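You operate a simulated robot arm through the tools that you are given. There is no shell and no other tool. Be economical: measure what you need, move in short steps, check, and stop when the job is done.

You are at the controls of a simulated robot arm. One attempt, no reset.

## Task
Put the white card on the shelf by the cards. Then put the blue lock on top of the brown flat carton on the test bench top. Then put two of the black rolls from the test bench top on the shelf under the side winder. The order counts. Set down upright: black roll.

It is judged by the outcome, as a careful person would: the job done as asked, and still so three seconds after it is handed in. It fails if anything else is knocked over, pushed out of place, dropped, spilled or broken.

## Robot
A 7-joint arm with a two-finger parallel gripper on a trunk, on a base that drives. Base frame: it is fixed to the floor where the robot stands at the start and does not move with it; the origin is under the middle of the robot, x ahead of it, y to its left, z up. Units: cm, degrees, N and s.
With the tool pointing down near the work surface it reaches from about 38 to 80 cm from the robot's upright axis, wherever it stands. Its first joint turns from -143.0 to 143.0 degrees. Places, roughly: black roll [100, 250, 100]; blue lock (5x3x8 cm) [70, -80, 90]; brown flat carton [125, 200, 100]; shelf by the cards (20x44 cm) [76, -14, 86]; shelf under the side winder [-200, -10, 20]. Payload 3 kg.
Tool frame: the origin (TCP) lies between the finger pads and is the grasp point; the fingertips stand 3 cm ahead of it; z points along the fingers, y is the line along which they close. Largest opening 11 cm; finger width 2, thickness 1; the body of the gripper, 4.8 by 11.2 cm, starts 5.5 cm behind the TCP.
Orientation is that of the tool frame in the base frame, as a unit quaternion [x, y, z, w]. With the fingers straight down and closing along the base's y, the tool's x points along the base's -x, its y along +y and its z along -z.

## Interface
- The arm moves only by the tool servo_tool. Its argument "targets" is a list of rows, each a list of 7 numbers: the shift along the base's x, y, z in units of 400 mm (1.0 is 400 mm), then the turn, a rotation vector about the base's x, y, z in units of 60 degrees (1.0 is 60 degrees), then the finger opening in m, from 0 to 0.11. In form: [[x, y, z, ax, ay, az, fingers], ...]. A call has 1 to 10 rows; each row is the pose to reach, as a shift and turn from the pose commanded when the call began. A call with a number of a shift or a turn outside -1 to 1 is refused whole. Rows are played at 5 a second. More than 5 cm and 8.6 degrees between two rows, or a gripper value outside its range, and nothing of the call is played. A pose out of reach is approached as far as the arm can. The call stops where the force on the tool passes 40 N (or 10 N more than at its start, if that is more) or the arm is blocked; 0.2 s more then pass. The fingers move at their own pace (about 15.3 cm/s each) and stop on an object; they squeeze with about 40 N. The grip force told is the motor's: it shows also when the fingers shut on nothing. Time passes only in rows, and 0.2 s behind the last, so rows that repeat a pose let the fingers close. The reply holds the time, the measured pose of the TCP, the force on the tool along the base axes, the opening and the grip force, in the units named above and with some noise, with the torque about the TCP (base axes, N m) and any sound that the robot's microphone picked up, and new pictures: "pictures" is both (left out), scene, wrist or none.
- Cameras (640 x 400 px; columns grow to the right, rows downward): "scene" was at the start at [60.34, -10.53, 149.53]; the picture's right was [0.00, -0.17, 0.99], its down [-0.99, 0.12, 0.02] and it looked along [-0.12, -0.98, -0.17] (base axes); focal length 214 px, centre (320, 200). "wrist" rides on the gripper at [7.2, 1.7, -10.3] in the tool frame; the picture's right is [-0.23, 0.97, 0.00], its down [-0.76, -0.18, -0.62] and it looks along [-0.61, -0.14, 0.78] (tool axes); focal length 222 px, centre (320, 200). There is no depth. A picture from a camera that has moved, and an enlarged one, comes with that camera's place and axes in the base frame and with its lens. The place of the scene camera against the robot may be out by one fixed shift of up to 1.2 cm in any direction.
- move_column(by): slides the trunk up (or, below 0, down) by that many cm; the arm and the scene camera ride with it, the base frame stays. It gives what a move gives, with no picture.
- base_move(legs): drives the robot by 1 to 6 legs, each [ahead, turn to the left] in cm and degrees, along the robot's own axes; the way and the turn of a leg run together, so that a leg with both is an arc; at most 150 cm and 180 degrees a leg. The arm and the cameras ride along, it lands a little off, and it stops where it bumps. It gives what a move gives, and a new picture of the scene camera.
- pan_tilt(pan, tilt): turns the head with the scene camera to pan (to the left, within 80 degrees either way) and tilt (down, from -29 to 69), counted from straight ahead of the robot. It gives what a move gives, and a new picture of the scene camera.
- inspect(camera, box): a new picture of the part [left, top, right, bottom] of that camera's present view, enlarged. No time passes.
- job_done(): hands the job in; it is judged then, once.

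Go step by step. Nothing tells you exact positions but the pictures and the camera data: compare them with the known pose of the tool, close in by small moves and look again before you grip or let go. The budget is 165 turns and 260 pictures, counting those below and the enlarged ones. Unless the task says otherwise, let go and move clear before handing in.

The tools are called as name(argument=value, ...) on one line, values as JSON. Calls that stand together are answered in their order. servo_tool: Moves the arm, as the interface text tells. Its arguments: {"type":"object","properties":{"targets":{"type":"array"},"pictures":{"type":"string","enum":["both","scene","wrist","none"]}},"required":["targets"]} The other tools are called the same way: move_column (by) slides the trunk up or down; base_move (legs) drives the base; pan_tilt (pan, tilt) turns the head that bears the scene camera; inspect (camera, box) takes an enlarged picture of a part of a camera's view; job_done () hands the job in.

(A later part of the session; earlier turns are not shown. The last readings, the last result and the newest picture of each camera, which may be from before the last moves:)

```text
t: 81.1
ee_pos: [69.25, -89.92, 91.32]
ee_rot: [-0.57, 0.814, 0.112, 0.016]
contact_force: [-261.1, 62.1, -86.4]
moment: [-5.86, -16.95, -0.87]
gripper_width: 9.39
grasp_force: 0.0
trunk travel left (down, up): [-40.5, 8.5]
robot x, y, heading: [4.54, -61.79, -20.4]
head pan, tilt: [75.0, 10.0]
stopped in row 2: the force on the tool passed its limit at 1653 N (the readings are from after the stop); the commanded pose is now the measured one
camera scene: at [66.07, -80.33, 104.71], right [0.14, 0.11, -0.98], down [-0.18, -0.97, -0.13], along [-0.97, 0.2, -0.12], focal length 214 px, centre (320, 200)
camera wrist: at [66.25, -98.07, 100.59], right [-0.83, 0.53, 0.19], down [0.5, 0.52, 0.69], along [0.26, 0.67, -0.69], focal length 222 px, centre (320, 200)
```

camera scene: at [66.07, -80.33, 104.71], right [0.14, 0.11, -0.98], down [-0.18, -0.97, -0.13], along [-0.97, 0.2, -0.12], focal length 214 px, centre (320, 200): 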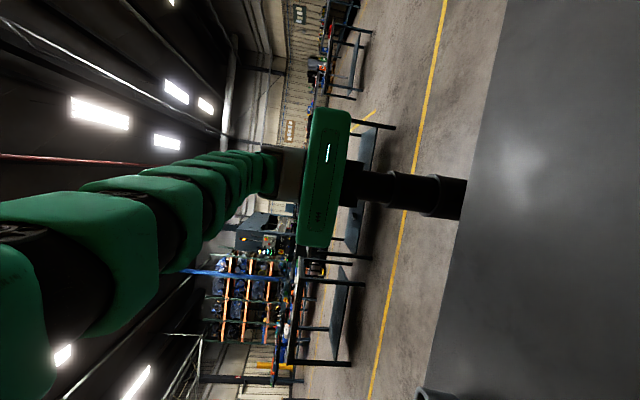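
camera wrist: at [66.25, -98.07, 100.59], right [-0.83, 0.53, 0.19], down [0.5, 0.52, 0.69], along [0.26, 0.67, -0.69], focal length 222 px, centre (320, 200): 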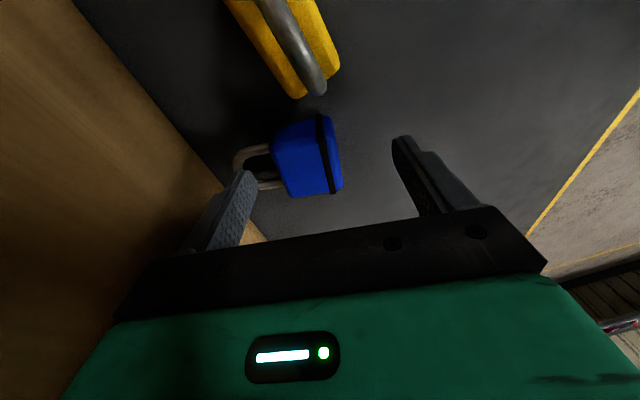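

I need to see what the hand is wedged against on the wall side, so I'll pan the head that way.

pan_tilt(pan=-75, tilt=20)

```text
t: 83.5
ee_pos: [70.42, -87.61, 97.28]
ee_rot: [-0.555, 0.825, 0.099, 0.045]
contact_force: [-292.7, -22.6, -52.7]
moment: [1.57, -19.88, -1.71]
gripper_width: 9.16
grasp_force: 0.1
trunk travel left (down, up): [-40.5, 8.5]
robot x, y, heading: [5.17, -61.81, -19.1]
head pan, tilt: [-75.0, 20.0]
camera scene: at [76.31, -82.48, 102.46], right [0.91, -0.41, 0.12], down [-0.42, -0.89, 0.19], along [0.03, -0.23, -0.97], focal length 214 px, centre (320, 200)
```

scene: 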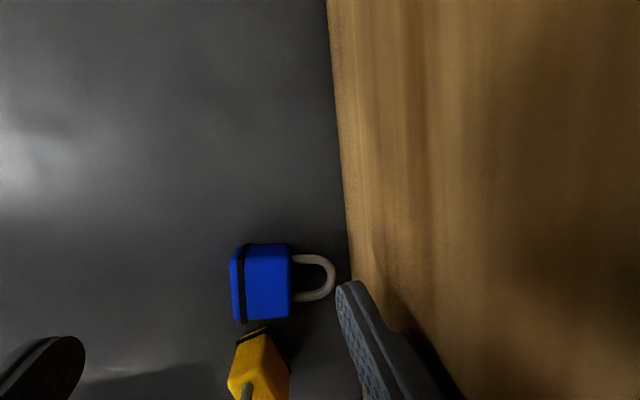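

The right fingertip is pressed against the wall board. I'll close the fingers to relieve that and pull back and up.

servo_tool(targets=[[0, 0, 0.0, 0, 0, 0, 0.03], [-0.01, 0.003, 0.005, 0, 0, 0, 0.02], [-0.03, 0.01, 0.02, 0, 0, 0, 0.02], [-0.06, 0.02, 0.04, 0, 0, 0, 0.02], [-0.1, 0.03, 0.06, 0, 0, 0, 0.02]], pictures="scene")

```text
t: 83.8
ee_pos: [66.0, -90.8, 89.37]
ee_rot: [-0.51, 0.851, 0.124, -0.003]
contact_force: [-36.9, -48.3, 266.7]
moment: [-7.73, -2.71, 5.25]
gripper_width: 2.16
grasp_force: 0.0
trunk travel left (down, up): [-40.5, 8.5]
robot x, y, heading: [4.78, -62.02, -19.2]
head pan, tilt: [-75.0, 20.0]
stopped in row 1: the arm was blocked; the commanded pose is now the measured one
camera scene: at [74.78, -87.22, 94.11], right [0.83, -0.49, 0.27], down [-0.55, -0.8, 0.24], along [0.1, -0.34, -0.93], focal length 214 px, centre (320, 200)
```

scene: 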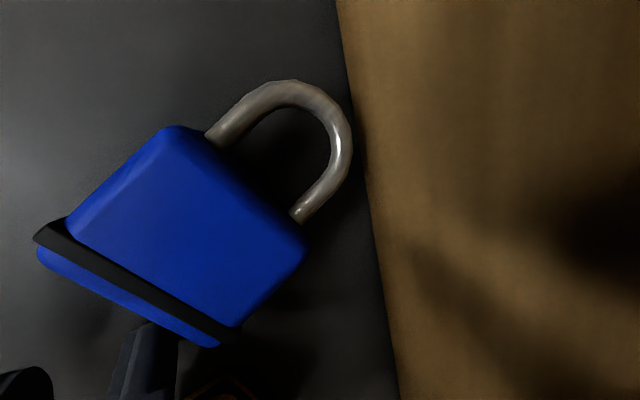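

The finger is off the wall, but something still pushes the hand down. I'll back the base again now that the wall contact is gone.

base_move(legs=[[-12, 0]])

base_move(legs=[[-12, 0]])

```text
t: 84.4
ee_pos: [65.01, -91.78, 89.31]
ee_rot: [-0.503, 0.859, 0.096, -0.029]
contact_force: [-20.1, -3.4, 241.3]
moment: [-9.23, -4.73, 6.42]
gripper_width: 3.29
grasp_force: 6.3
trunk travel left (down, up): [-40.5, 8.5]
robot x, y, heading: [4.76, -61.38, -19.3]
head pan, tilt: [-75.0, 20.0]
stopped in leg 1: the force on the tool passed its limit at 341 N (the readings are from after the stop); the commanded pose is now the measured one
camera scene: at [74.49, -88.24, 93.93], right [0.81, -0.47, 0.35], down [-0.58, -0.76, 0.31], along [0.12, -0.45, -0.88], focal length 214 px, centre (320, 200)
```

scene: 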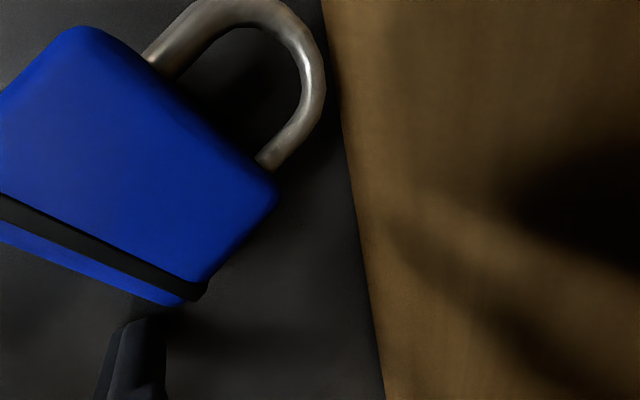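

```text
t: 85.1
ee_pos: [66.17, -93.89, 89.45]
ee_rot: [-0.475, 0.872, 0.115, -0.001]
contact_force: [-103.8, 24.6, 185.6]
moment: [-4.84, -15.5, 9.49]
gripper_width: 3.24
grasp_force: 2.4
trunk travel left (down, up): [-40.5, 8.5]
robot x, y, heading: [4.16, -61.42, -19.9]
head pan, tilt: [-75.0, 20.0]
stopped in leg 1: the force on the tool passed its limit at 288 N (the readings are from after the stop); the commanded pose is now the measured one
camera scene: at [73.72, -90.09, 93.9], right [0.82, -0.56, 0.09], down [-0.56, -0.78, 0.29], along [-0.09, -0.29, -0.95], focal length 214 px, centre (320, 200)
```

scene: 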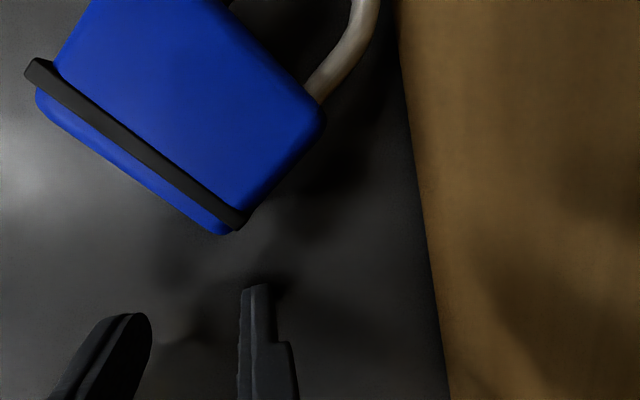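

I'll hold still to let it calm, then see what force remains.

servo_tool(targets=[[0, 0, 0, 0, 0, 0, 0.033], [0, 0, 0, 0, 0, 0, 0.033], [0, 0, 0, 0, 0, 0, 0.033], [0, 0, 0, 0, 0, 0, 0.033]], pictures="wrist")

move_column(by=5)

```text
t: 85.3
ee_pos: [67.37, -94.62, 91.49]
ee_rot: [-0.482, 0.869, 0.109, -0.005]
contact_force: [-282.3, 110.7, -46.6]
moment: [-14.37, -21.65, 13.93]
gripper_width: 3.28
grasp_force: 0.0
trunk travel left (down, up): [-40.5, 8.5]
robot x, y, heading: [4.53, -61.04, -19.5]
head pan, tilt: [-75.0, 20.0]
stopped in row 1: the force on the tool passed its limit at 246 N (the readings are from after the stop); the commanded pose is now the measured one
camera wrist: at [63.29, -101.71, 101.19], right [-0.69, 0.69, 0.21], down [0.63, 0.43, 0.65], along [0.36, 0.58, -0.73], focal length 222 px, centre (320, 200)
```

wrist: 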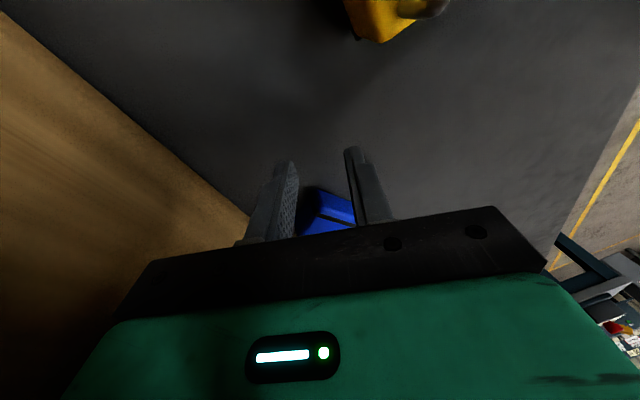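

```text
t: 85.6
ee_pos: [66.65, -94.29, 89.75]
ee_rot: [-0.486, 0.868, 0.102, -0.004]
contact_force: [-167.0, 48.1, 96.3]
moment: [1.59, -20.75, 12.28]
gripper_width: 3.3
grasp_force: 0.0
trunk travel left (down, up): [-40.3, 8.7]
robot x, y, heading: [3.89, -61.34, -19.5]
head pan, tilt: [-75.0, 20.0]
stopped: the force on the tool passed its limit at 323 N (the readings are from after the stop); the commanded pose is now the measured one
```

The head turned to the wall side is itself pressing on the board now, so I'll pan it back away.

pan_tilt(pan=70, tilt=20)

servo_tool(targets=[[0, 0, 0, 0, 0, 0, 0.033]], pictures="none")

```text
t: 87.9
ee_pos: [67.45, -94.71, 89.1]
ee_rot: [-0.479, 0.872, 0.1, -0.005]
contact_force: [-224.6, -12.9, 151.2]
moment: [-3.89, -12.54, -3.65]
gripper_width: 0.7
grasp_force: 0.1
trunk travel left (down, up): [-40.3, 8.7]
robot x, y, heading: [4.43, -61.56, -19.8]
head pan, tilt: [70.0, 20.0]
camera scene: at [66.17, -85.33, 101.16], right [0.19, -0.02, -0.98], down [-0.23, -0.97, -0.02], along [-0.96, 0.23, -0.18], focal length 214 px, centre (320, 200)
```

scene: 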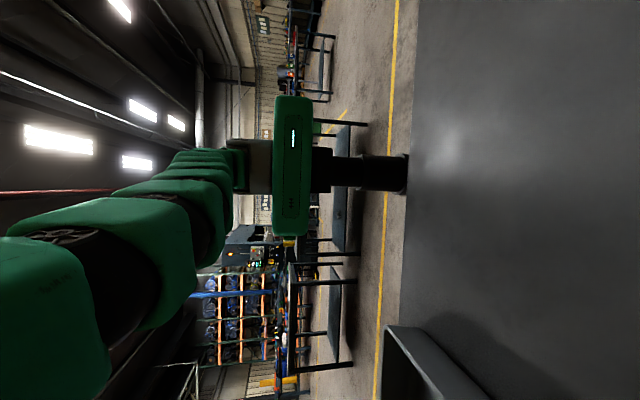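

```text
t: 88.2
ee_pos: [67.35, -94.87, 89.7]
ee_rot: [-0.484, 0.869, 0.099, -0.014]
contact_force: [-271.5, 125.3, -45.8]
moment: [-9.95, -21.64, 2.28]
gripper_width: 3.29
grasp_force: 0.0
trunk travel left (down, up): [-40.3, 8.7]
robot x, y, heading: [3.94, -61.44, -20.0]
head pan, tilt: [70.0, 20.0]
stopped in row 1: the arm was blocked; the commanded pose is now the measured one
```

Still loaded forward. I'll command a bigger single step back and up, repeatedly.

servo_tool(targets=[[-0.1, 0.033, 0.06, 0, 0, 0, 0.033]], pictures="none")

servo_tool(targets=[[-0.1, 0.033, 0.06, 0, 0, 0, 0.033]], pictures="none")

servo_tool(targets=[[-0.1, 0.033, 0.06, 0, 0, 0, 0.033]], pictures="both")

```text
t: 88.7
ee_pos: [67.2, -94.61, 89.45]
ee_rot: [-0.428, 0.897, 0.106, -0.023]
contact_force: [-101.9, 79.8, 114.5]
moment: [-9.65, -17.11, 1.61]
gripper_width: 3.44
grasp_force: 0.9
trunk travel left (down, up): [-40.3, 8.7]
robot x, y, heading: [4.22, -61.32, -19.1]
head pan, tilt: [70.0, 20.0]
stopped in row 1: the arm was blocked; the commanded pose is now the measured one
```

```text
t: 89.1
ee_pos: [66.69, -95.87, 89.71]
ee_rot: [-0.413, 0.905, 0.089, -0.046]
contact_force: [-80.5, -15.2, -10.0]
moment: [1.66, -6.44, -3.69]
gripper_width: 3.33
grasp_force: 0.1
trunk travel left (down, up): [-40.3, 8.7]
robot x, y, heading: [3.99, -61.17, -18.5]
head pan, tilt: [70.0, 20.0]
stopped in row 1: the arm was blocked; the commanded pose is now the measured one
```

```text
t: 89.4
ee_pos: [66.27, -95.83, 90.03]
ee_rot: [-0.403, 0.909, 0.089, -0.056]
contact_force: [-0.2, -0.4, 0.5]
moment: [0.0, -0.04, 0.03]
gripper_width: 3.31
grasp_force: 0.0
trunk travel left (down, up): [-40.3, 8.7]
robot x, y, heading: [5.14, -60.88, -16.7]
head pan, tilt: [70.0, 20.0]
stopped in row 1: the arm was blocked; the commanded pose is now the measured one
camera scene: at [67.67, -85.45, 101.34], right [0.08, -0.11, -0.99], down [-0.38, -0.92, 0.08], along [-0.92, 0.37, -0.12], focal length 214 px, centre (320, 200)
camera wrist: at [62.05, -101.36, 100.71], right [-0.55, 0.81, 0.2], down [0.75, 0.37, 0.55], along [0.37, 0.45, -0.81], focal length 222 px, centre (320, 200)
```

scene: 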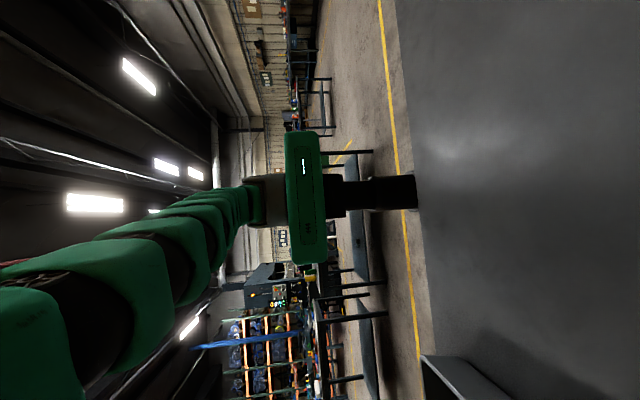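
wrist: 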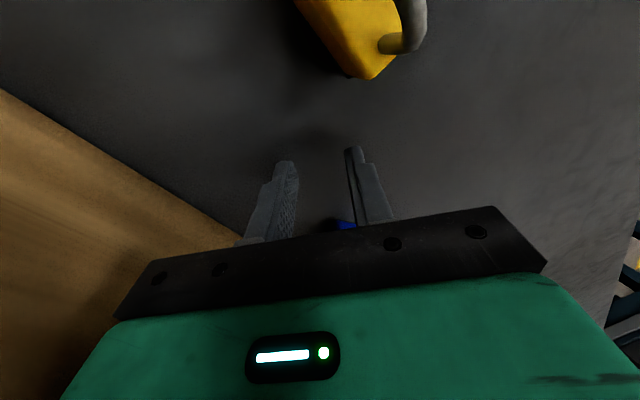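

Contact force is now zero. Continuing back and up in gentle steps.

servo_tool(targets=[[-0.03, 0.01, 0.03, 0, 0, 0, 0.033], [-0.06, 0.02, 0.06, 0, 0, 0, 0.033], [-0.1, 0.033, 0.1, 0, 0, 0, 0.033], [-0.15, 0.05, 0.15, 0, 0, 0, 0.033], [-0.2, 0.066, 0.2, 0, 0, 0, 0.033]], pictures="none")

```text
t: 89.7
ee_pos: [66.66, -95.99, 89.33]
ee_rot: [-0.404, 0.91, 0.075, -0.051]
contact_force: [-75.0, 54.4, 12.2]
moment: [-4.49, -6.1, 0.97]
gripper_width: 1.66
grasp_force: 0.1
trunk travel left (down, up): [-40.3, 8.7]
robot x, y, heading: [5.26, -60.25, -15.3]
head pan, tilt: [70.0, 20.0]
stopped in row 1: the arm was blocked; the commanded pose is now the measured one
```

Trying the base straight back now, with low load on the tool.

base_move(legs=[[-15, 0]])

base_move(legs=[[-15, 0]])

```text
t: 90.5
ee_pos: [66.51, -96.16, 89.08]
ee_rot: [-0.401, 0.912, 0.066, -0.052]
contact_force: [-35.6, -8.3, 130.0]
moment: [-0.59, -0.52, -0.23]
gripper_width: 1.17
grasp_force: 0.1
trunk travel left (down, up): [-40.3, 8.7]
robot x, y, heading: [3.73, -59.79, -14.7]
head pan, tilt: [70.0, 20.0]
stopped in leg 1: the robot was blocked; the commanded pose is now the measured one
camera scene: at [67.64, -85.35, 100.12], right [0.11, -0.15, -0.98], down [-0.38, -0.92, 0.1], along [-0.92, 0.36, -0.16], focal length 214 px, centre (320, 200)
```

scene: 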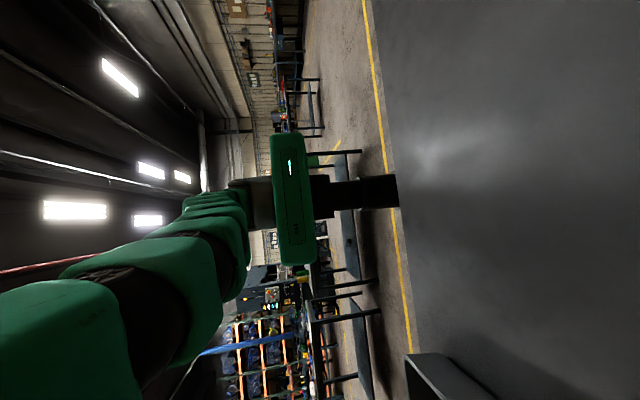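

```text
t: 91.2
ee_pos: [66.59, -96.39, 89.22]
ee_rot: [-0.397, 0.916, 0.047, -0.041]
contact_force: [-54.4, 16.7, 81.3]
moment: [0.37, 0.46, 0.17]
gripper_width: 0.57
grasp_force: 0.0
trunk travel left (down, up): [-40.3, 8.7]
robot x, y, heading: [3.38, -59.47, -15.1]
head pan, tilt: [70.0, 20.0]
stopped in leg 1: the force on the tool passed its limit at 159 N (the readings are from after the stop); the commanded pose is now the measured one
camera scene: at [67.54, -85.24, 99.74], right [0.14, -0.18, -0.97], down [-0.4, -0.91, 0.11], along [-0.91, 0.37, -0.2], focal length 214 px, centre (320, 200)
```

scene: 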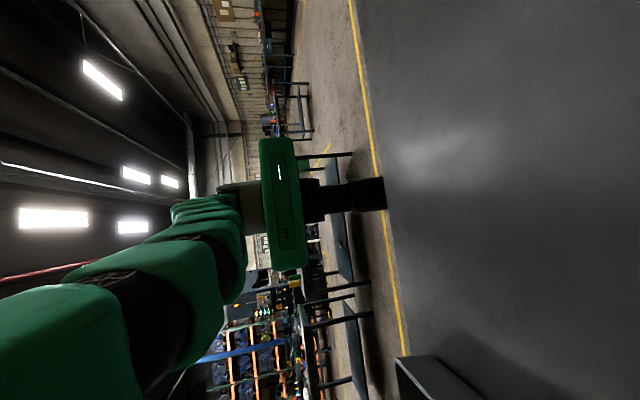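

The hand seems held from above or behind, perhaps by a wall hook. I'll try sliding sideways to the left, slightly up.

servo_tool(targets=[[0.01, 0.03, 0.02, 0, 0, 0, 0.03], [0.02, 0.06, 0.04, 0, 0, 0, 0.03], [0.03, 0.1, 0.06, 0, 0, 0, 0.03]], pictures="none")

servo_tool(targets=[[-0.01, 0.003, 0.04, 0, 0, 0, 0.03], [-0.02, 0.006, 0.08, 0, 0, 0, 0.03], [-0.03, 0.01, 0.12, 0, 0, 0, 0.03]], pictures="wrist")

```text
t: 91.5
ee_pos: [67.26, -95.85, 89.29]
ee_rot: [-0.4, 0.914, 0.046, -0.042]
contact_force: [-136.7, 93.0, 81.0]
moment: [-10.8, -18.54, 2.91]
gripper_width: 2.99
grasp_force: 0.0
trunk travel left (down, up): [-40.3, 8.7]
robot x, y, heading: [3.43, -59.42, -15.1]
head pan, tilt: [70.0, 20.0]
stopped in row 1: the force on the tool passed its limit at 162 N (the readings are from after the stop); the commanded pose is now the measured one
```

```text
t: 92.3
ee_pos: [66.9, -96.0, 91.81]
ee_rot: [-0.396, 0.915, 0.055, -0.056]
contact_force: [-13.1, 5.1, -8.3]
moment: [-0.25, -0.64, 0.02]
gripper_width: 3.01
grasp_force: 0.0
trunk travel left (down, up): [-40.3, 8.7]
robot x, y, heading: [3.36, -59.28, -14.8]
head pan, tilt: [70.0, 20.0]
camera wrist: at [62.31, -100.68, 102.75], right [-0.55, 0.83, 0.13], down [0.74, 0.4, 0.55], along [0.4, 0.39, -0.83], focal length 222 px, centre (320, 200)
```

wrist: 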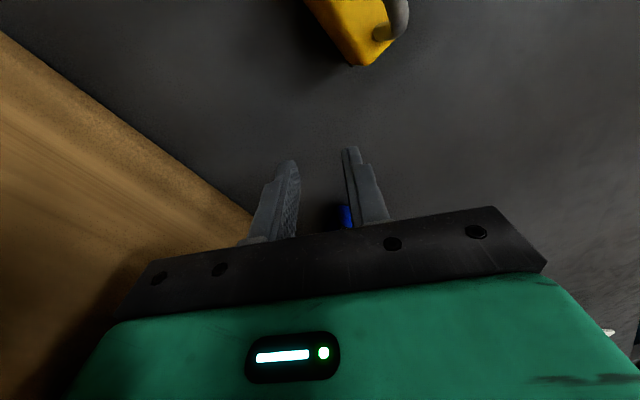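

The second move completed without stopping: the tool rose and the force is low. Continuing up and back.

servo_tool(targets=[[-0.01, 0.003, 0.04, 0, 0, 0, 0.03], [-0.02, 0.006, 0.08, 0, 0, 0, 0.03], [-0.05, 0.016, 0.12, 0, 0, 0, 0.03], [-0.08, 0.026, 0.16, 0, 0, 0, 0.03], [-0.12, 0.04, 0.2, 0, 0, 0, 0.03]], pictures="scene")

```text
t: 93.1
ee_pos: [66.29, -96.25, 95.94]
ee_rot: [-0.398, 0.915, 0.055, -0.051]
contact_force: [5.3, 7.5, -4.0]
moment: [-0.27, 0.52, 0.56]
gripper_width: 3.0
grasp_force: 0.1
trunk travel left (down, up): [-40.3, 8.7]
robot x, y, heading: [3.77, -59.59, -15.2]
head pan, tilt: [70.0, 20.0]
stopped in row 4: the force on the tool passed its limit at 60 N (the readings are from after the stop); the commanded pose is now the measured one
camera scene: at [67.46, -85.25, 106.67], right [0.12, -0.17, -0.98], down [-0.39, -0.91, 0.12], along [-0.91, 0.37, -0.18], focal length 214 px, centre (320, 200)
```

scene: 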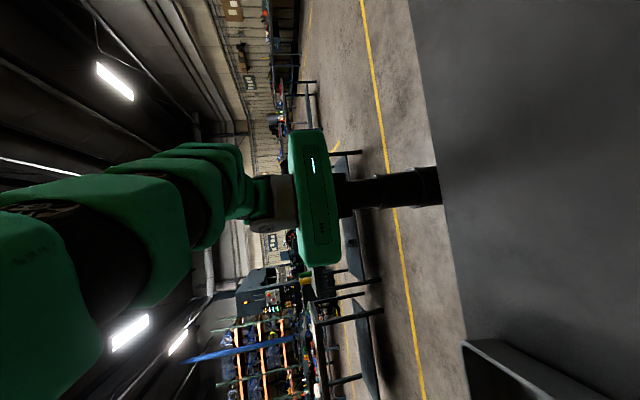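

Upward motion works; backward seems to catch. I'll go straight up only.

servo_tool(targets=[[0, 0, 0.04, 0, 0, 0, 0.03], [0, 0, 0.08, 0, 0, 0, 0.03], [0, 0, 0.12, 0, 0, 0, 0.03], [0, 0, 0.16, 0, 0, 0, 0.03], [0, 0, 0.2, 0, 0, 0, 0.03]], pictures="wrist")

```text
t: 93.7
ee_pos: [64.66, -95.73, 96.07]
ee_rot: [-0.396, 0.912, 0.078, -0.073]
contact_force: [5.9, 5.8, -2.5]
moment: [-0.39, 0.68, 0.64]
gripper_width: 3.01
grasp_force: 0.0
trunk travel left (down, up): [-40.3, 8.7]
robot x, y, heading: [3.34, -59.19, -15.4]
head pan, tilt: [70.0, 20.0]
stopped in row 2: the force on the tool passed its limit at 52 N (the readings are from after the stop); the commanded pose is now the measured one
camera wrist: at [60.58, -100.72, 107.13], right [-0.54, 0.82, 0.18], down [0.76, 0.39, 0.52], along [0.36, 0.41, -0.84], focal length 222 px, centre (320, 200)
```

wrist: 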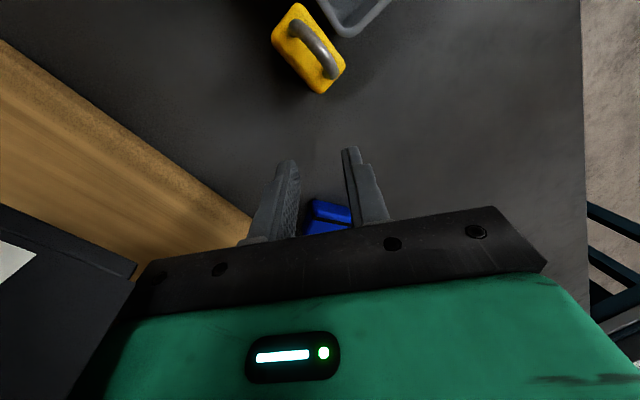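

The hand leans its top toward the wall by about 12°, under the wall fittings. I'll straighten it so its top swings toward the robot.

servo_tool(targets=[[0, 0, 0, -0.02, -0.047, 0, 0.03], [0, 0, 0, -0.04, -0.093, 0, 0.03], [0, 0, 0, -0.06, -0.14, 0, 0.03], [0, 0, 0, -0.08, -0.186, 0, 0.03], [0, 0, 0, -0.08, -0.186, 0, 0.03]], pictures="both")

```text
t: 94.9
ee_pos: [65.08, -95.8, 96.81]
ee_rot: [-0.399, 0.917, -0.006, 0.006]
contact_force: [-0.1, 0.2, 0.2]
moment: [0.01, -0.01, 0.0]
gripper_width: 3.01
grasp_force: 0.1
trunk travel left (down, up): [-40.3, 8.7]
robot x, y, heading: [3.42, -59.49, -14.8]
head pan, tilt: [70.0, 20.0]
camera scene: at [64.64, -84.07, 106.66], right [0.27, -0.24, -0.93], down [-0.41, -0.91, 0.12], along [-0.87, 0.35, -0.34], focal length 214 px, centre (320, 200)
camera wrist: at [58.78, -99.9, 107.08], right [-0.56, 0.83, -0.01], down [0.64, 0.44, 0.63], along [0.53, 0.34, -0.78], focal length 222 px, centre (320, 200)
```

scene: 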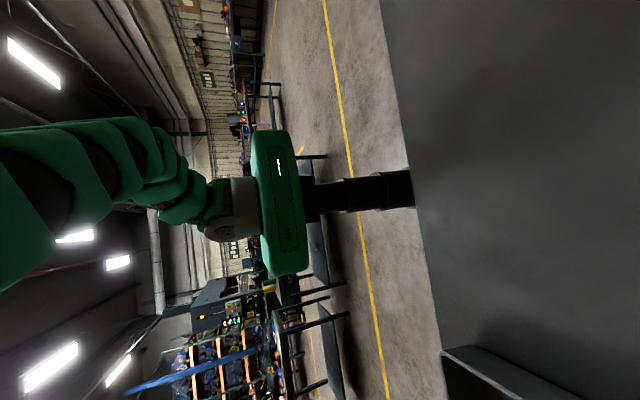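
wrist: 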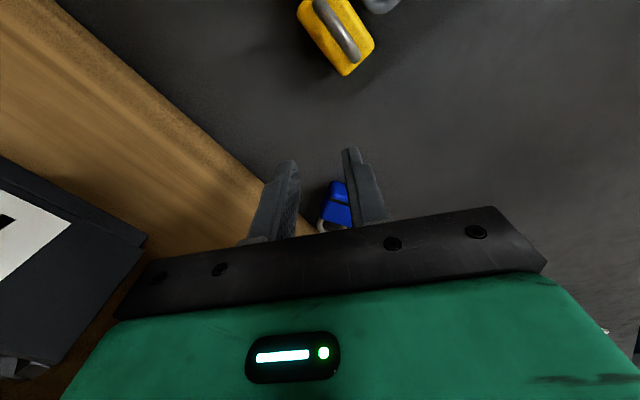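

Free and straight, with zero force. Now backing the base away from the wall.

base_move(legs=[[-12, 0]])

```text
t: 96.1
ee_pos: [53.29, -92.73, 96.72]
ee_rot: [-0.399, 0.917, -0.006, 0.005]
contact_force: [1.1, 0.1, 0.1]
moment: [0.01, 0.04, 0.0]
gripper_width: 2.98
grasp_force: 0.1
trunk travel left (down, up): [-40.3, 8.7]
robot x, y, heading: [-7.85, -56.43, -15.1]
head pan, tilt: [70.0, 20.0]
camera scene: at [52.96, -80.87, 106.55], right [0.26, -0.24, -0.93], down [-0.41, -0.91, 0.12], along [-0.87, 0.35, -0.34], focal length 214 px, centre (320, 200)
```

scene: 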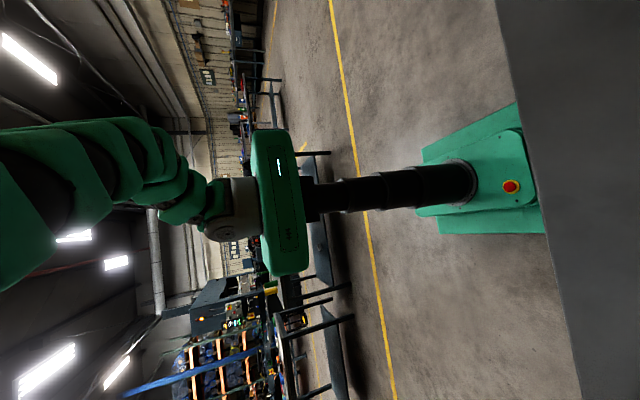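

Freed. Now raising the tool and surveying the bench and wall.

servo_tool(targets=[[-0.05, 0.02, 0.1, 0, 0, 0, 0.05], [-0.1, 0.04, 0.2, 0, 0, 0, 0.08], [-0.12, 0.04, 0.3, 0, 0, 0, 0.11], [-0.12, 0.04, 0.4, 0, 0, 0, 0.11], [-0.12, 0.04, 0.5, 0, 0, 0, 0.11]], pictures="wrist")

pan_tilt(pan=-50, tilt=15)

```text
t: 97.3
ee_pos: [48.45, -91.0, 116.81]
ee_rot: [-0.399, 0.917, -0.005, 0.004]
contact_force: [-0.3, 0.2, -0.7]
moment: [0.03, 0.01, 0.0]
gripper_width: 10.98
grasp_force: 0.1
trunk travel left (down, up): [-40.3, 8.7]
robot x, y, heading: [-8.51, -56.66, -15.1]
head pan, tilt: [70.0, 20.0]
camera wrist: at [42.18, -95.08, 127.11], right [-0.56, 0.83, -0.01], down [0.64, 0.44, 0.63], along [0.53, 0.34, -0.78], focal length 222 px, centre (320, 200)
```

wrist: 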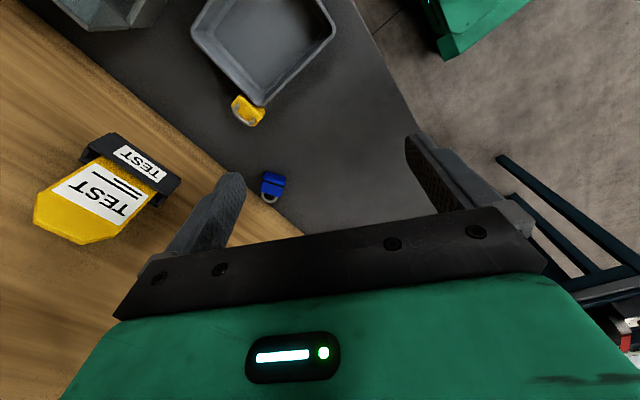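

```text
t: 99.3
ee_pos: [48.46, -91.02, 116.71]
ee_rot: [-0.399, 0.917, -0.006, 0.005]
contact_force: [-0.9, 0.4, -0.2]
moment: [-0.01, 0.0, 0.01]
gripper_width: 11.0
grasp_force: 0.1
trunk travel left (down, up): [-40.3, 8.7]
robot x, y, heading: [-8.35, -56.36, -14.9]
head pan, tilt: [-50.0, 15.0]
camera scene: at [60.26, -89.56, 124.06], right [0.46, -0.43, 0.78], down [-0.81, -0.57, 0.16], along [0.37, -0.7, -0.61], focal length 214 px, centre (320, 200)
```

scene: 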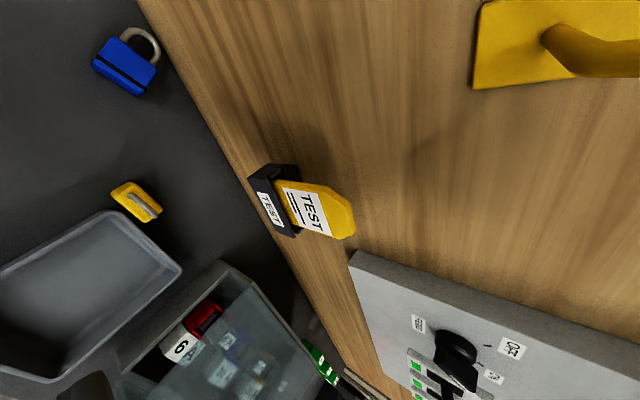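

The blue lock lies flat near the wall at about [72.3,-88.3], and the yellow lock is upright but was pushed about 9 cm, to [59.3,-99] from [66.9,-93.9]; I'll put that back too. First I'll retract and turn the tool so the head faces forward, then pitch it so it can reach in under the hooks.

servo_tool(targets=[[-0.03, 0.01, 0, 0, 0, -0.125, 0.11], [-0.06, 0.02, 0, 0, 0, -0.25, 0.11], [-0.09, 0.03, 0, 0, 0, -0.375, 0.11], [-0.12, 0.04, 0, 0, 0, -0.5, 0.11], [-0.15, 0.05, 0, 0, 0, -0.625, 0.11], [-0.18, 0.055, 0, 0, 0, -0.75, 0.11], [-0.21, 0.06, 0, 0, 0, -0.875, 0.11], [-0.24, 0.07, 0, 0, 0, -1.0, 0.11]], pictures="none")

servo_tool(targets=[[0, 0, 0, -0.035, -0.119, -0.02, 0.11], [0, 0, -0.01, -0.07, -0.239, -0.04, 0.11], [0, 0, -0.02, -0.105, -0.358, -0.07, 0.11], [0, 0, -0.03, -0.14, -0.478, -0.07, 0.11], [0, 0, -0.04, -0.175, -0.597, -0.07, 0.11], [0, 0, -0.05, -0.219, -0.717, -0.07, 0.11]], pictures="none")

base_move(legs=[[0, -2.5], [10, 0]])

pan_tilt(pan=0, tilt=10)

```text
t: 101.1
ee_pos: [38.92, -88.25, 116.73]
ee_rot: [0.114, 0.993, -0.008, 0.002]
contact_force: [-0.7, 0.3, 0.6]
moment: [0.03, -0.01, 0.0]
gripper_width: 11.0
grasp_force: 0.0
trunk travel left (down, up): [-40.3, 8.7]
robot x, y, heading: [-7.99, -56.4, -15.1]
head pan, tilt: [-50.0, 15.0]
```

```text
t: 102.5
ee_pos: [39.0, -88.2, 114.73]
ee_rot: [0.142, 0.912, -0.077, 0.378]
contact_force: [-0.3, 0.5, -0.1]
moment: [0.02, 0.0, 0.01]
gripper_width: 10.99
grasp_force: 0.1
trunk travel left (down, up): [-40.3, 8.7]
robot x, y, heading: [-8.14, -56.41, -15.2]
head pan, tilt: [-50.0, 15.0]
```

```text
t: 104.0
ee_pos: [47.06, -93.26, 114.76]
ee_rot: [0.162, 0.908, -0.085, 0.376]
contact_force: [-1.6, 0.8, 0.3]
moment: [0.0, 0.03, 0.03]
gripper_width: 11.01
grasp_force: 0.0
trunk travel left (down, up): [-40.3, 8.7]
robot x, y, heading: [1.3, -59.53, -17.6]
head pan, tilt: [-50.0, 15.0]
camera scene: at [46.39, -99.95, 126.18], right [-0.73, -0.39, 0.56], down [-0.68, 0.45, -0.58], along [-0.03, -0.8, -0.6], focal length 214 px, centre (320, 200)
```

scene: 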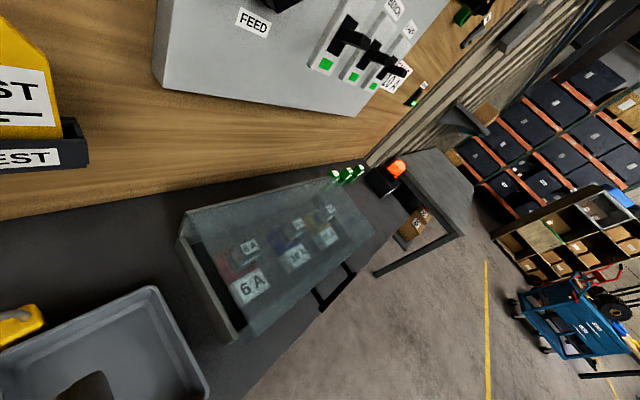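

```text
t: 105.2
ee_pos: [47.0, -93.3, 114.8]
ee_rot: [0.163, 0.908, -0.086, 0.376]
contact_force: [-0.3, 0.5, 1.1]
moment: [0.02, 0.01, 0.03]
gripper_width: 11.0
grasp_force: 0.1
trunk travel left (down, up): [-40.3, 8.7]
robot x, y, heading: [1.23, -59.66, -17.5]
head pan, tilt: [0.0, 10.0]
camera scene: at [51.66, -94.39, 124.24], right [-0.36, -0.93, 0.03], down [-0.77, 0.28, -0.58], along [0.53, -0.23, -0.82], focal length 214 px, centre (320, 200)
```

scene: 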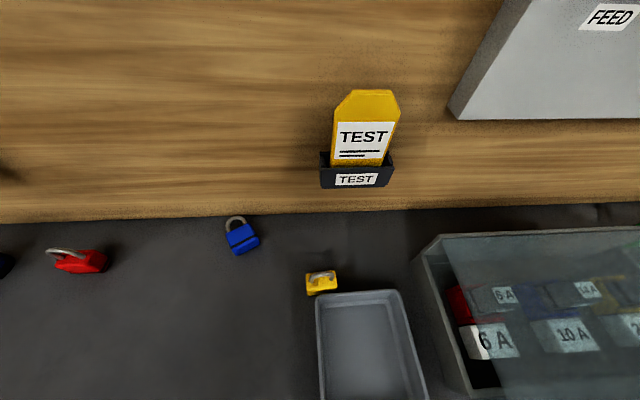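

Good overview. Zooming on the three locks to check their attitudes.

inspect(camera="scene", box=[180, 190, 380, 315])

inspect(camera="scene", box=[0, 200, 160, 300])

```text
3.20 times, centred on (280, 252) of scene
camera zoom: at [51.66, -94.39, 124.24], right [-0.36, -0.93, 0.03], down [-0.77, 0.28, -0.58], along [0.53, -0.23, -0.82], focal length 686 px, centre (448, 32)
```

zoom: 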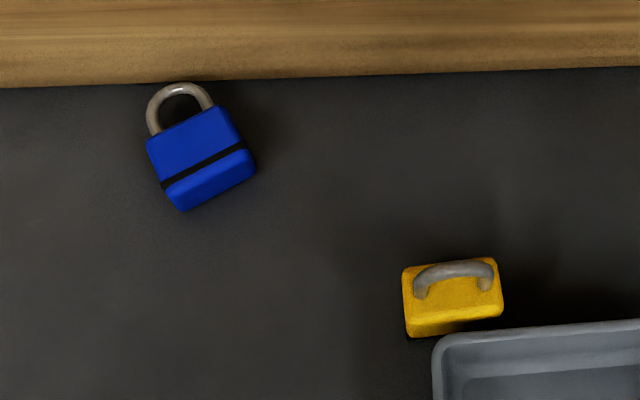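

```text
4.00 times, centred on (80, 250) of scene
camera zoom: at [51.66, -94.39, 124.24], right [-0.36, -0.93, 0.03], down [-0.77, 0.28, -0.58], along [0.53, -0.23, -0.82], focal length 858 px, centre (1280, 0)
```

zoom: 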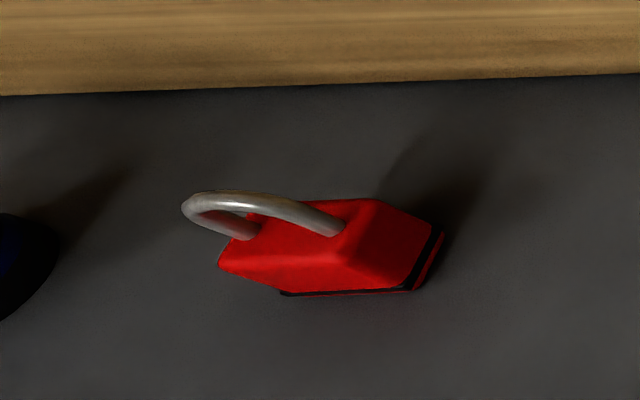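

The red lock stands undisturbed, while the yellow one stands right by the grey bin. I'll put yellow back first: tool tilted ~32°, closing across its 5 cm width, moving to a pre-grasp above it.

servo_tool(targets=[[0.06, -0.025, -0.06, 0.018, 0.036, 0.034, 0.08], [0.12, -0.05, -0.12, 0.036, 0.072, 0.067, 0.08], [0.18, -0.076, -0.19, 0.054, 0.108, 0.1, 0.08], [0.24, -0.105, -0.27, 0.072, 0.144, 0.134, 0.08], [0.291, -0.128, -0.34, 0.09, 0.18, 0.167, 0.08], [0.291, -0.128, -0.34, 0.09, 0.18, 0.167, 0.08]], pictures="none")

pan_tilt(pan=0, tilt=40)

```text
t: 106.6
ee_pos: [58.75, -98.22, 101.07]
ee_rot: [0.091, 0.953, -0.024, 0.287]
contact_force: [0.0, 0.1, 0.1]
moment: [0.01, 0.0, -0.02]
gripper_width: 8.01
grasp_force: 0.2
trunk travel left (down, up): [-40.3, 8.7]
robot x, y, heading: [1.11, -59.81, -17.5]
head pan, tilt: [0.0, 10.0]
```

```text
t: 107.6
ee_pos: [58.86, -98.27, 101.21]
ee_rot: [0.091, 0.954, -0.024, 0.286]
contact_force: [0.2, 0.1, 0.8]
moment: [-0.02, -0.04, -0.03]
gripper_width: 7.98
grasp_force: 0.1
trunk travel left (down, up): [-40.3, 8.7]
robot x, y, heading: [1.08, -59.05, -17.5]
head pan, tilt: [0.0, 40.0]
camera scene: at [60.9, -98.61, 107.6], right [-0.19, -0.98, -0.01], down [-0.98, 0.19, 0.11], along [-0.11, 0.03, -0.99], focal length 214 px, centre (320, 200)
```

scene: 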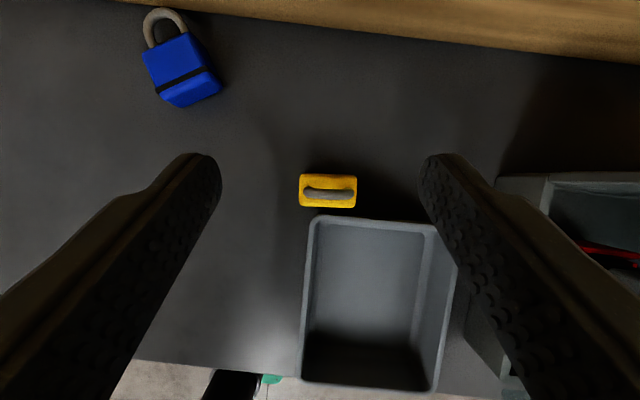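

Yellow is centred within 0.6 cm and yaw-aligned. Lowering 7 cm with that correction, then checking the bin clearance.

servo_tool(targets=[[0, -0.007, -0.06, 0, 0, 0, 0.075], [0, -0.0135, -0.12, 0, 0, 0, 0.075], [0, -0.0135, -0.175, 0, 0, 0, 0.075], [0, -0.0135, -0.175, 0, 0, 0, 0.075]], pictures="both")

```text
t: 108.6
ee_pos: [58.63, -98.83, 94.07]
ee_rot: [0.092, 0.953, -0.024, 0.287]
contact_force: [0.7, 0.1, 0.4]
moment: [-0.03, 0.01, -0.02]
gripper_width: 7.5
grasp_force: 0.1
trunk travel left (down, up): [-40.3, 8.7]
robot x, y, heading: [1.25, -59.67, -17.3]
head pan, tilt: [0.0, 40.0]
camera scene: at [60.87, -99.2, 100.59], right [-0.19, -0.98, -0.01], down [-0.98, 0.19, 0.11], along [-0.11, 0.03, -0.99], focal length 214 px, centre (320, 200)
camera wrist: at [47.54, -95.09, 98.81], right [0.37, 0.92, 0.13], down [0.25, -0.23, 0.94], along [0.89, -0.31, -0.32], focal length 222 px, centre (320, 200)
```

scene: 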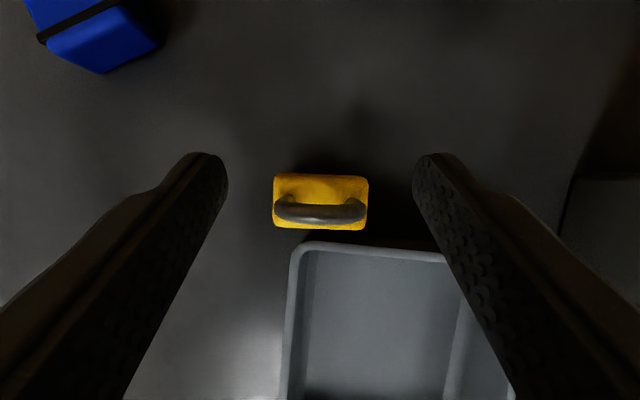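
wrist: 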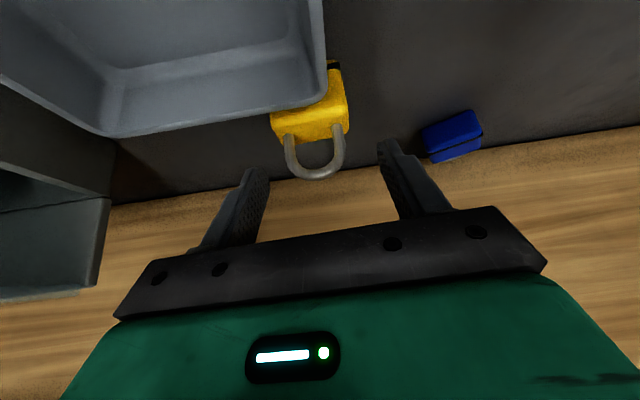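

The bin is low (~2 cm), so there's clearance. Lowering 3.2 cm and closing on the yellow lock.

servo_tool(targets=[[0, 0, -0.04, 0, 0, 0, 0.075], [0, 0, -0.08, 0, 0, 0, 0.075], [0, 0, -0.08, 0, 0, 0, 0.06], [0, 0, -0.08, 0, 0, 0, 0.035], [0, 0, -0.08, 0, 0, 0, 0.035], [0, 0, -0.08, 0, 0, 0, 0.035]], pictures="both")

```text
t: 110.0
ee_pos: [58.68, -98.82, 91.07]
ee_rot: [0.091, 0.953, -0.024, 0.288]
contact_force: [2.1, 1.5, 3.8]
moment: [-0.05, 0.0, 0.03]
gripper_width: 4.76
grasp_force: 39.9
trunk travel left (down, up): [-40.3, 8.7]
robot x, y, heading: [1.01, -59.23, -17.4]
head pan, tilt: [0.0, 40.0]
camera scene: at [60.84, -99.09, 97.47], right [-0.19, -0.98, -0.01], down [-0.98, 0.19, 0.11], along [-0.11, 0.03, -0.99], focal length 214 px, centre (320, 200)
camera wrist: at [47.51, -94.98, 95.68], right [0.37, 0.92, 0.13], down [0.25, -0.23, 0.94], along [0.89, -0.31, -0.32], focal length 222 px, centre (320, 200)
```

scene: 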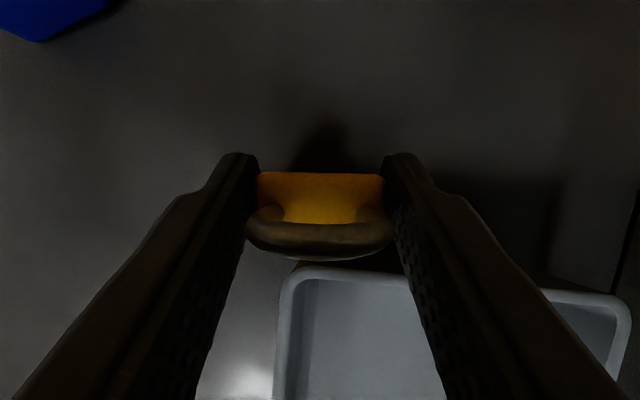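
wrist: 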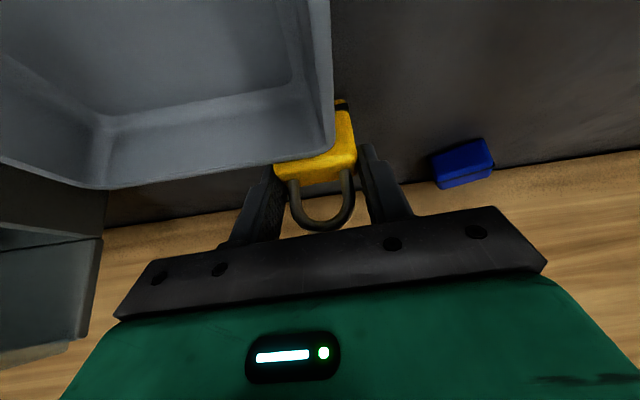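

Gripped (4.76 cm). Lifting 2.5 cm, carrying it back to near its original spot at [65.9,-94.2], and setting it down.

servo_tool(targets=[[0, 0, 0.03, 0, 0, 0, 0.035], [0, 0, 0.0625, 0, 0, 0, 0.035], [0.03, 0.024, 0.0625, 0, 0, -0.02, 0.035], [0.06, 0.047, 0.0625, 0, 0, -0.04, 0.035], [0.09, 0.07, 0.0625, 0, 0, -0.06, 0.035], [0.12, 0.094, 0.0625, 0, 0, -0.08, 0.035], [0.1525, 0.1175, 0.0625, 0, 0, -0.09, 0.035], [0.1525, 0.1175, 0.03, 0, 0, -0.09, 0.035], [0.1525, 0.1175, 0.007, 0, 0, -0.09, 0.035], [0.1525, 0.1175, 0.0, 0, 0, -0.09, 0.035]], pictures="both")

```text
t: 112.2
ee_pos: [64.82, -94.22, 91.04]
ee_rot: [0.136, 0.948, -0.037, 0.286]
contact_force: [-0.2, -0.1, 0.6]
moment: [-0.1, 0.02, 0.0]
gripper_width: 4.74
grasp_force: 40.3
trunk travel left (down, up): [-40.3, 8.7]
robot x, y, heading: [1.13, -59.43, -17.4]
head pan, tilt: [0.0, 40.0]
camera scene: at [66.97, -94.65, 97.47], right [-0.28, -0.96, -0.01], down [-0.95, 0.28, 0.11], along [-0.11, 0.04, -0.99], focal length 214 px, centre (320, 200)
camera wrist: at [54.09, -89.38, 95.67], right [0.45, 0.88, 0.13], down [0.23, -0.26, 0.94], along [0.86, -0.4, -0.32], focal length 222 px, centre (320, 200)
```

scene: 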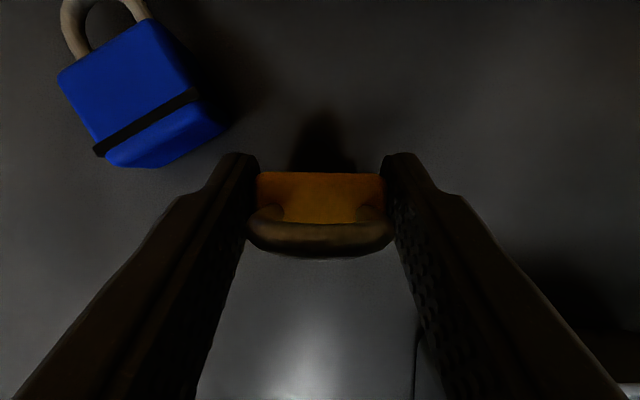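
wrist: 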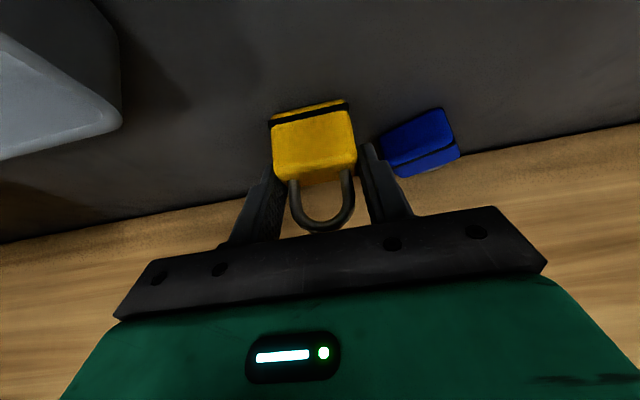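

In place and at bench level. Opening slightly and withdrawing along the tool axis.

servo_tool(targets=[[0, 0, 0, 0, 0, 0, 0.055], [0, 0, 0, 0, 0, 0, 0.06], [0, 0, 0, 0, 0, 0, 0.06], [-0.02, 0.007, 0.04, 0, 0, 0, 0.06], [-0.04, 0.014, 0.08, 0, 0, 0, 0.06], [-0.08, 0.028, 0.16, 0, 0, 0, 0.07], [-0.12, 0.042, 0.24, 0, 0, 0, 0.08]], pictures="both")

```text
t: 113.8
ee_pos: [59.91, -92.57, 100.65]
ee_rot: [0.135, 0.948, -0.037, 0.285]
contact_force: [0.4, 0.4, 0.1]
moment: [0.03, 0.01, 0.01]
gripper_width: 8.01
grasp_force: 0.1
trunk travel left (down, up): [-40.3, 8.7]
robot x, y, heading: [1.34, -59.26, -17.6]
head pan, tilt: [0.0, 40.0]
camera scene: at [62.02, -92.97, 107.09], right [-0.28, -0.96, -0.01], down [-0.95, 0.28, 0.11], along [-0.11, 0.04, -0.99], focal length 214 px, centre (320, 200)
camera wrist: at [49.14, -87.69, 105.32], right [0.46, 0.88, 0.13], down [0.23, -0.26, 0.94], along [0.86, -0.4, -0.32], focal length 222 px, centre (320, 200)
```

scene: 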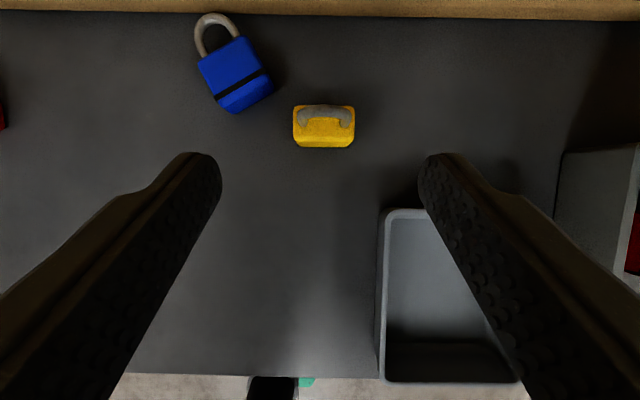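
wrist: 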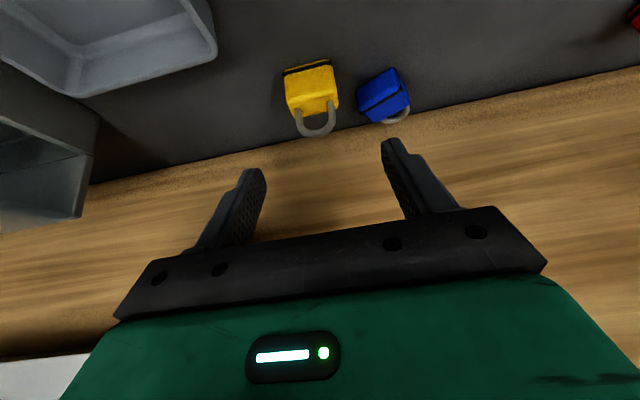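

Yellow is back in place, upright. The blue lock lies at about [71.6,-88.6] with its axis yawed about +14°; I'll turn the tool to match it and steepen it to 22° so the hand clears the yellow shackle.

servo_tool(targets=[[0, 0, 0, 0, 0, 0.125, 0.075], [0, 0, 0, 0, 0, 0.25, 0.075], [0, 0, 0, 0, 0, 0.375, 0.075], [0, 0, 0, 0, 0, 0.5, 0.075]], pictures="none")

servo_tool(targets=[[0.05, 0.02, -0.01, -0.01, 0.05, 0, 0.075], [0.1, 0.04, -0.02, -0.022, 0.1, 0, 0.075], [0.15, 0.06, -0.03, -0.033, 0.14, 0, 0.075], [0.2, 0.075, -0.04, -0.044, 0.171, 0, 0.075], [0.25, 0.09, -0.05, -0.044, 0.171, 0, 0.075], [0.25, 0.09, -0.05, -0.044, 0.171, 0, 0.075]], pictures="both")

```text
t: 114.8
ee_pos: [59.95, -92.43, 100.47]
ee_rot: [-0.115, 0.951, 0.039, 0.284]
contact_force: [-0.4, -0.2, 0.2]
moment: [0.01, -0.01, 0.01]
gripper_width: 7.52
grasp_force: 0.1
trunk travel left (down, up): [-40.3, 8.7]
robot x, y, heading: [1.08, -59.7, -17.6]
head pan, tilt: [0.0, 40.0]
```

```text
t: 116.2
ee_pos: [69.93, -88.95, 98.54]
ee_rot: [-0.117, 0.973, 0.026, 0.197]
contact_force: [-13.4, 0.7, -1.0]
moment: [0.0, -1.48, -0.2]
gripper_width: 7.49
grasp_force: 0.0
trunk travel left (down, up): [-40.3, 8.7]
robot x, y, heading: [1.12, -59.36, -17.2]
head pan, tilt: [0.0, 40.0]
camera scene: at [73.08, -88.38, 104.71], right [0.24, -0.97, 0.0], down [-0.93, -0.23, 0.3], along [-0.29, -0.07, -0.95], focal length 214 px, centre (320, 200)
camera wrist: at [59.15, -89.89, 105.36], right [-0.03, 1.0, 0.09], down [0.49, -0.07, 0.87], along [0.87, 0.07, -0.48], focal length 222 px, centre (320, 200)
```

scene: 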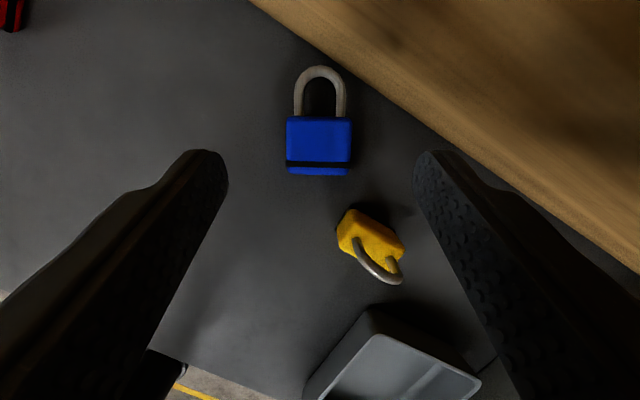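
wrist: 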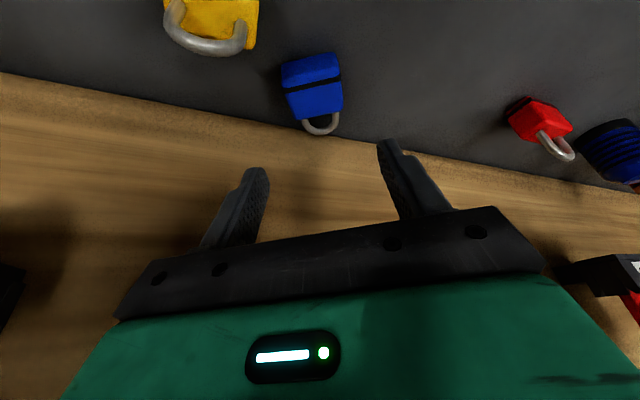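

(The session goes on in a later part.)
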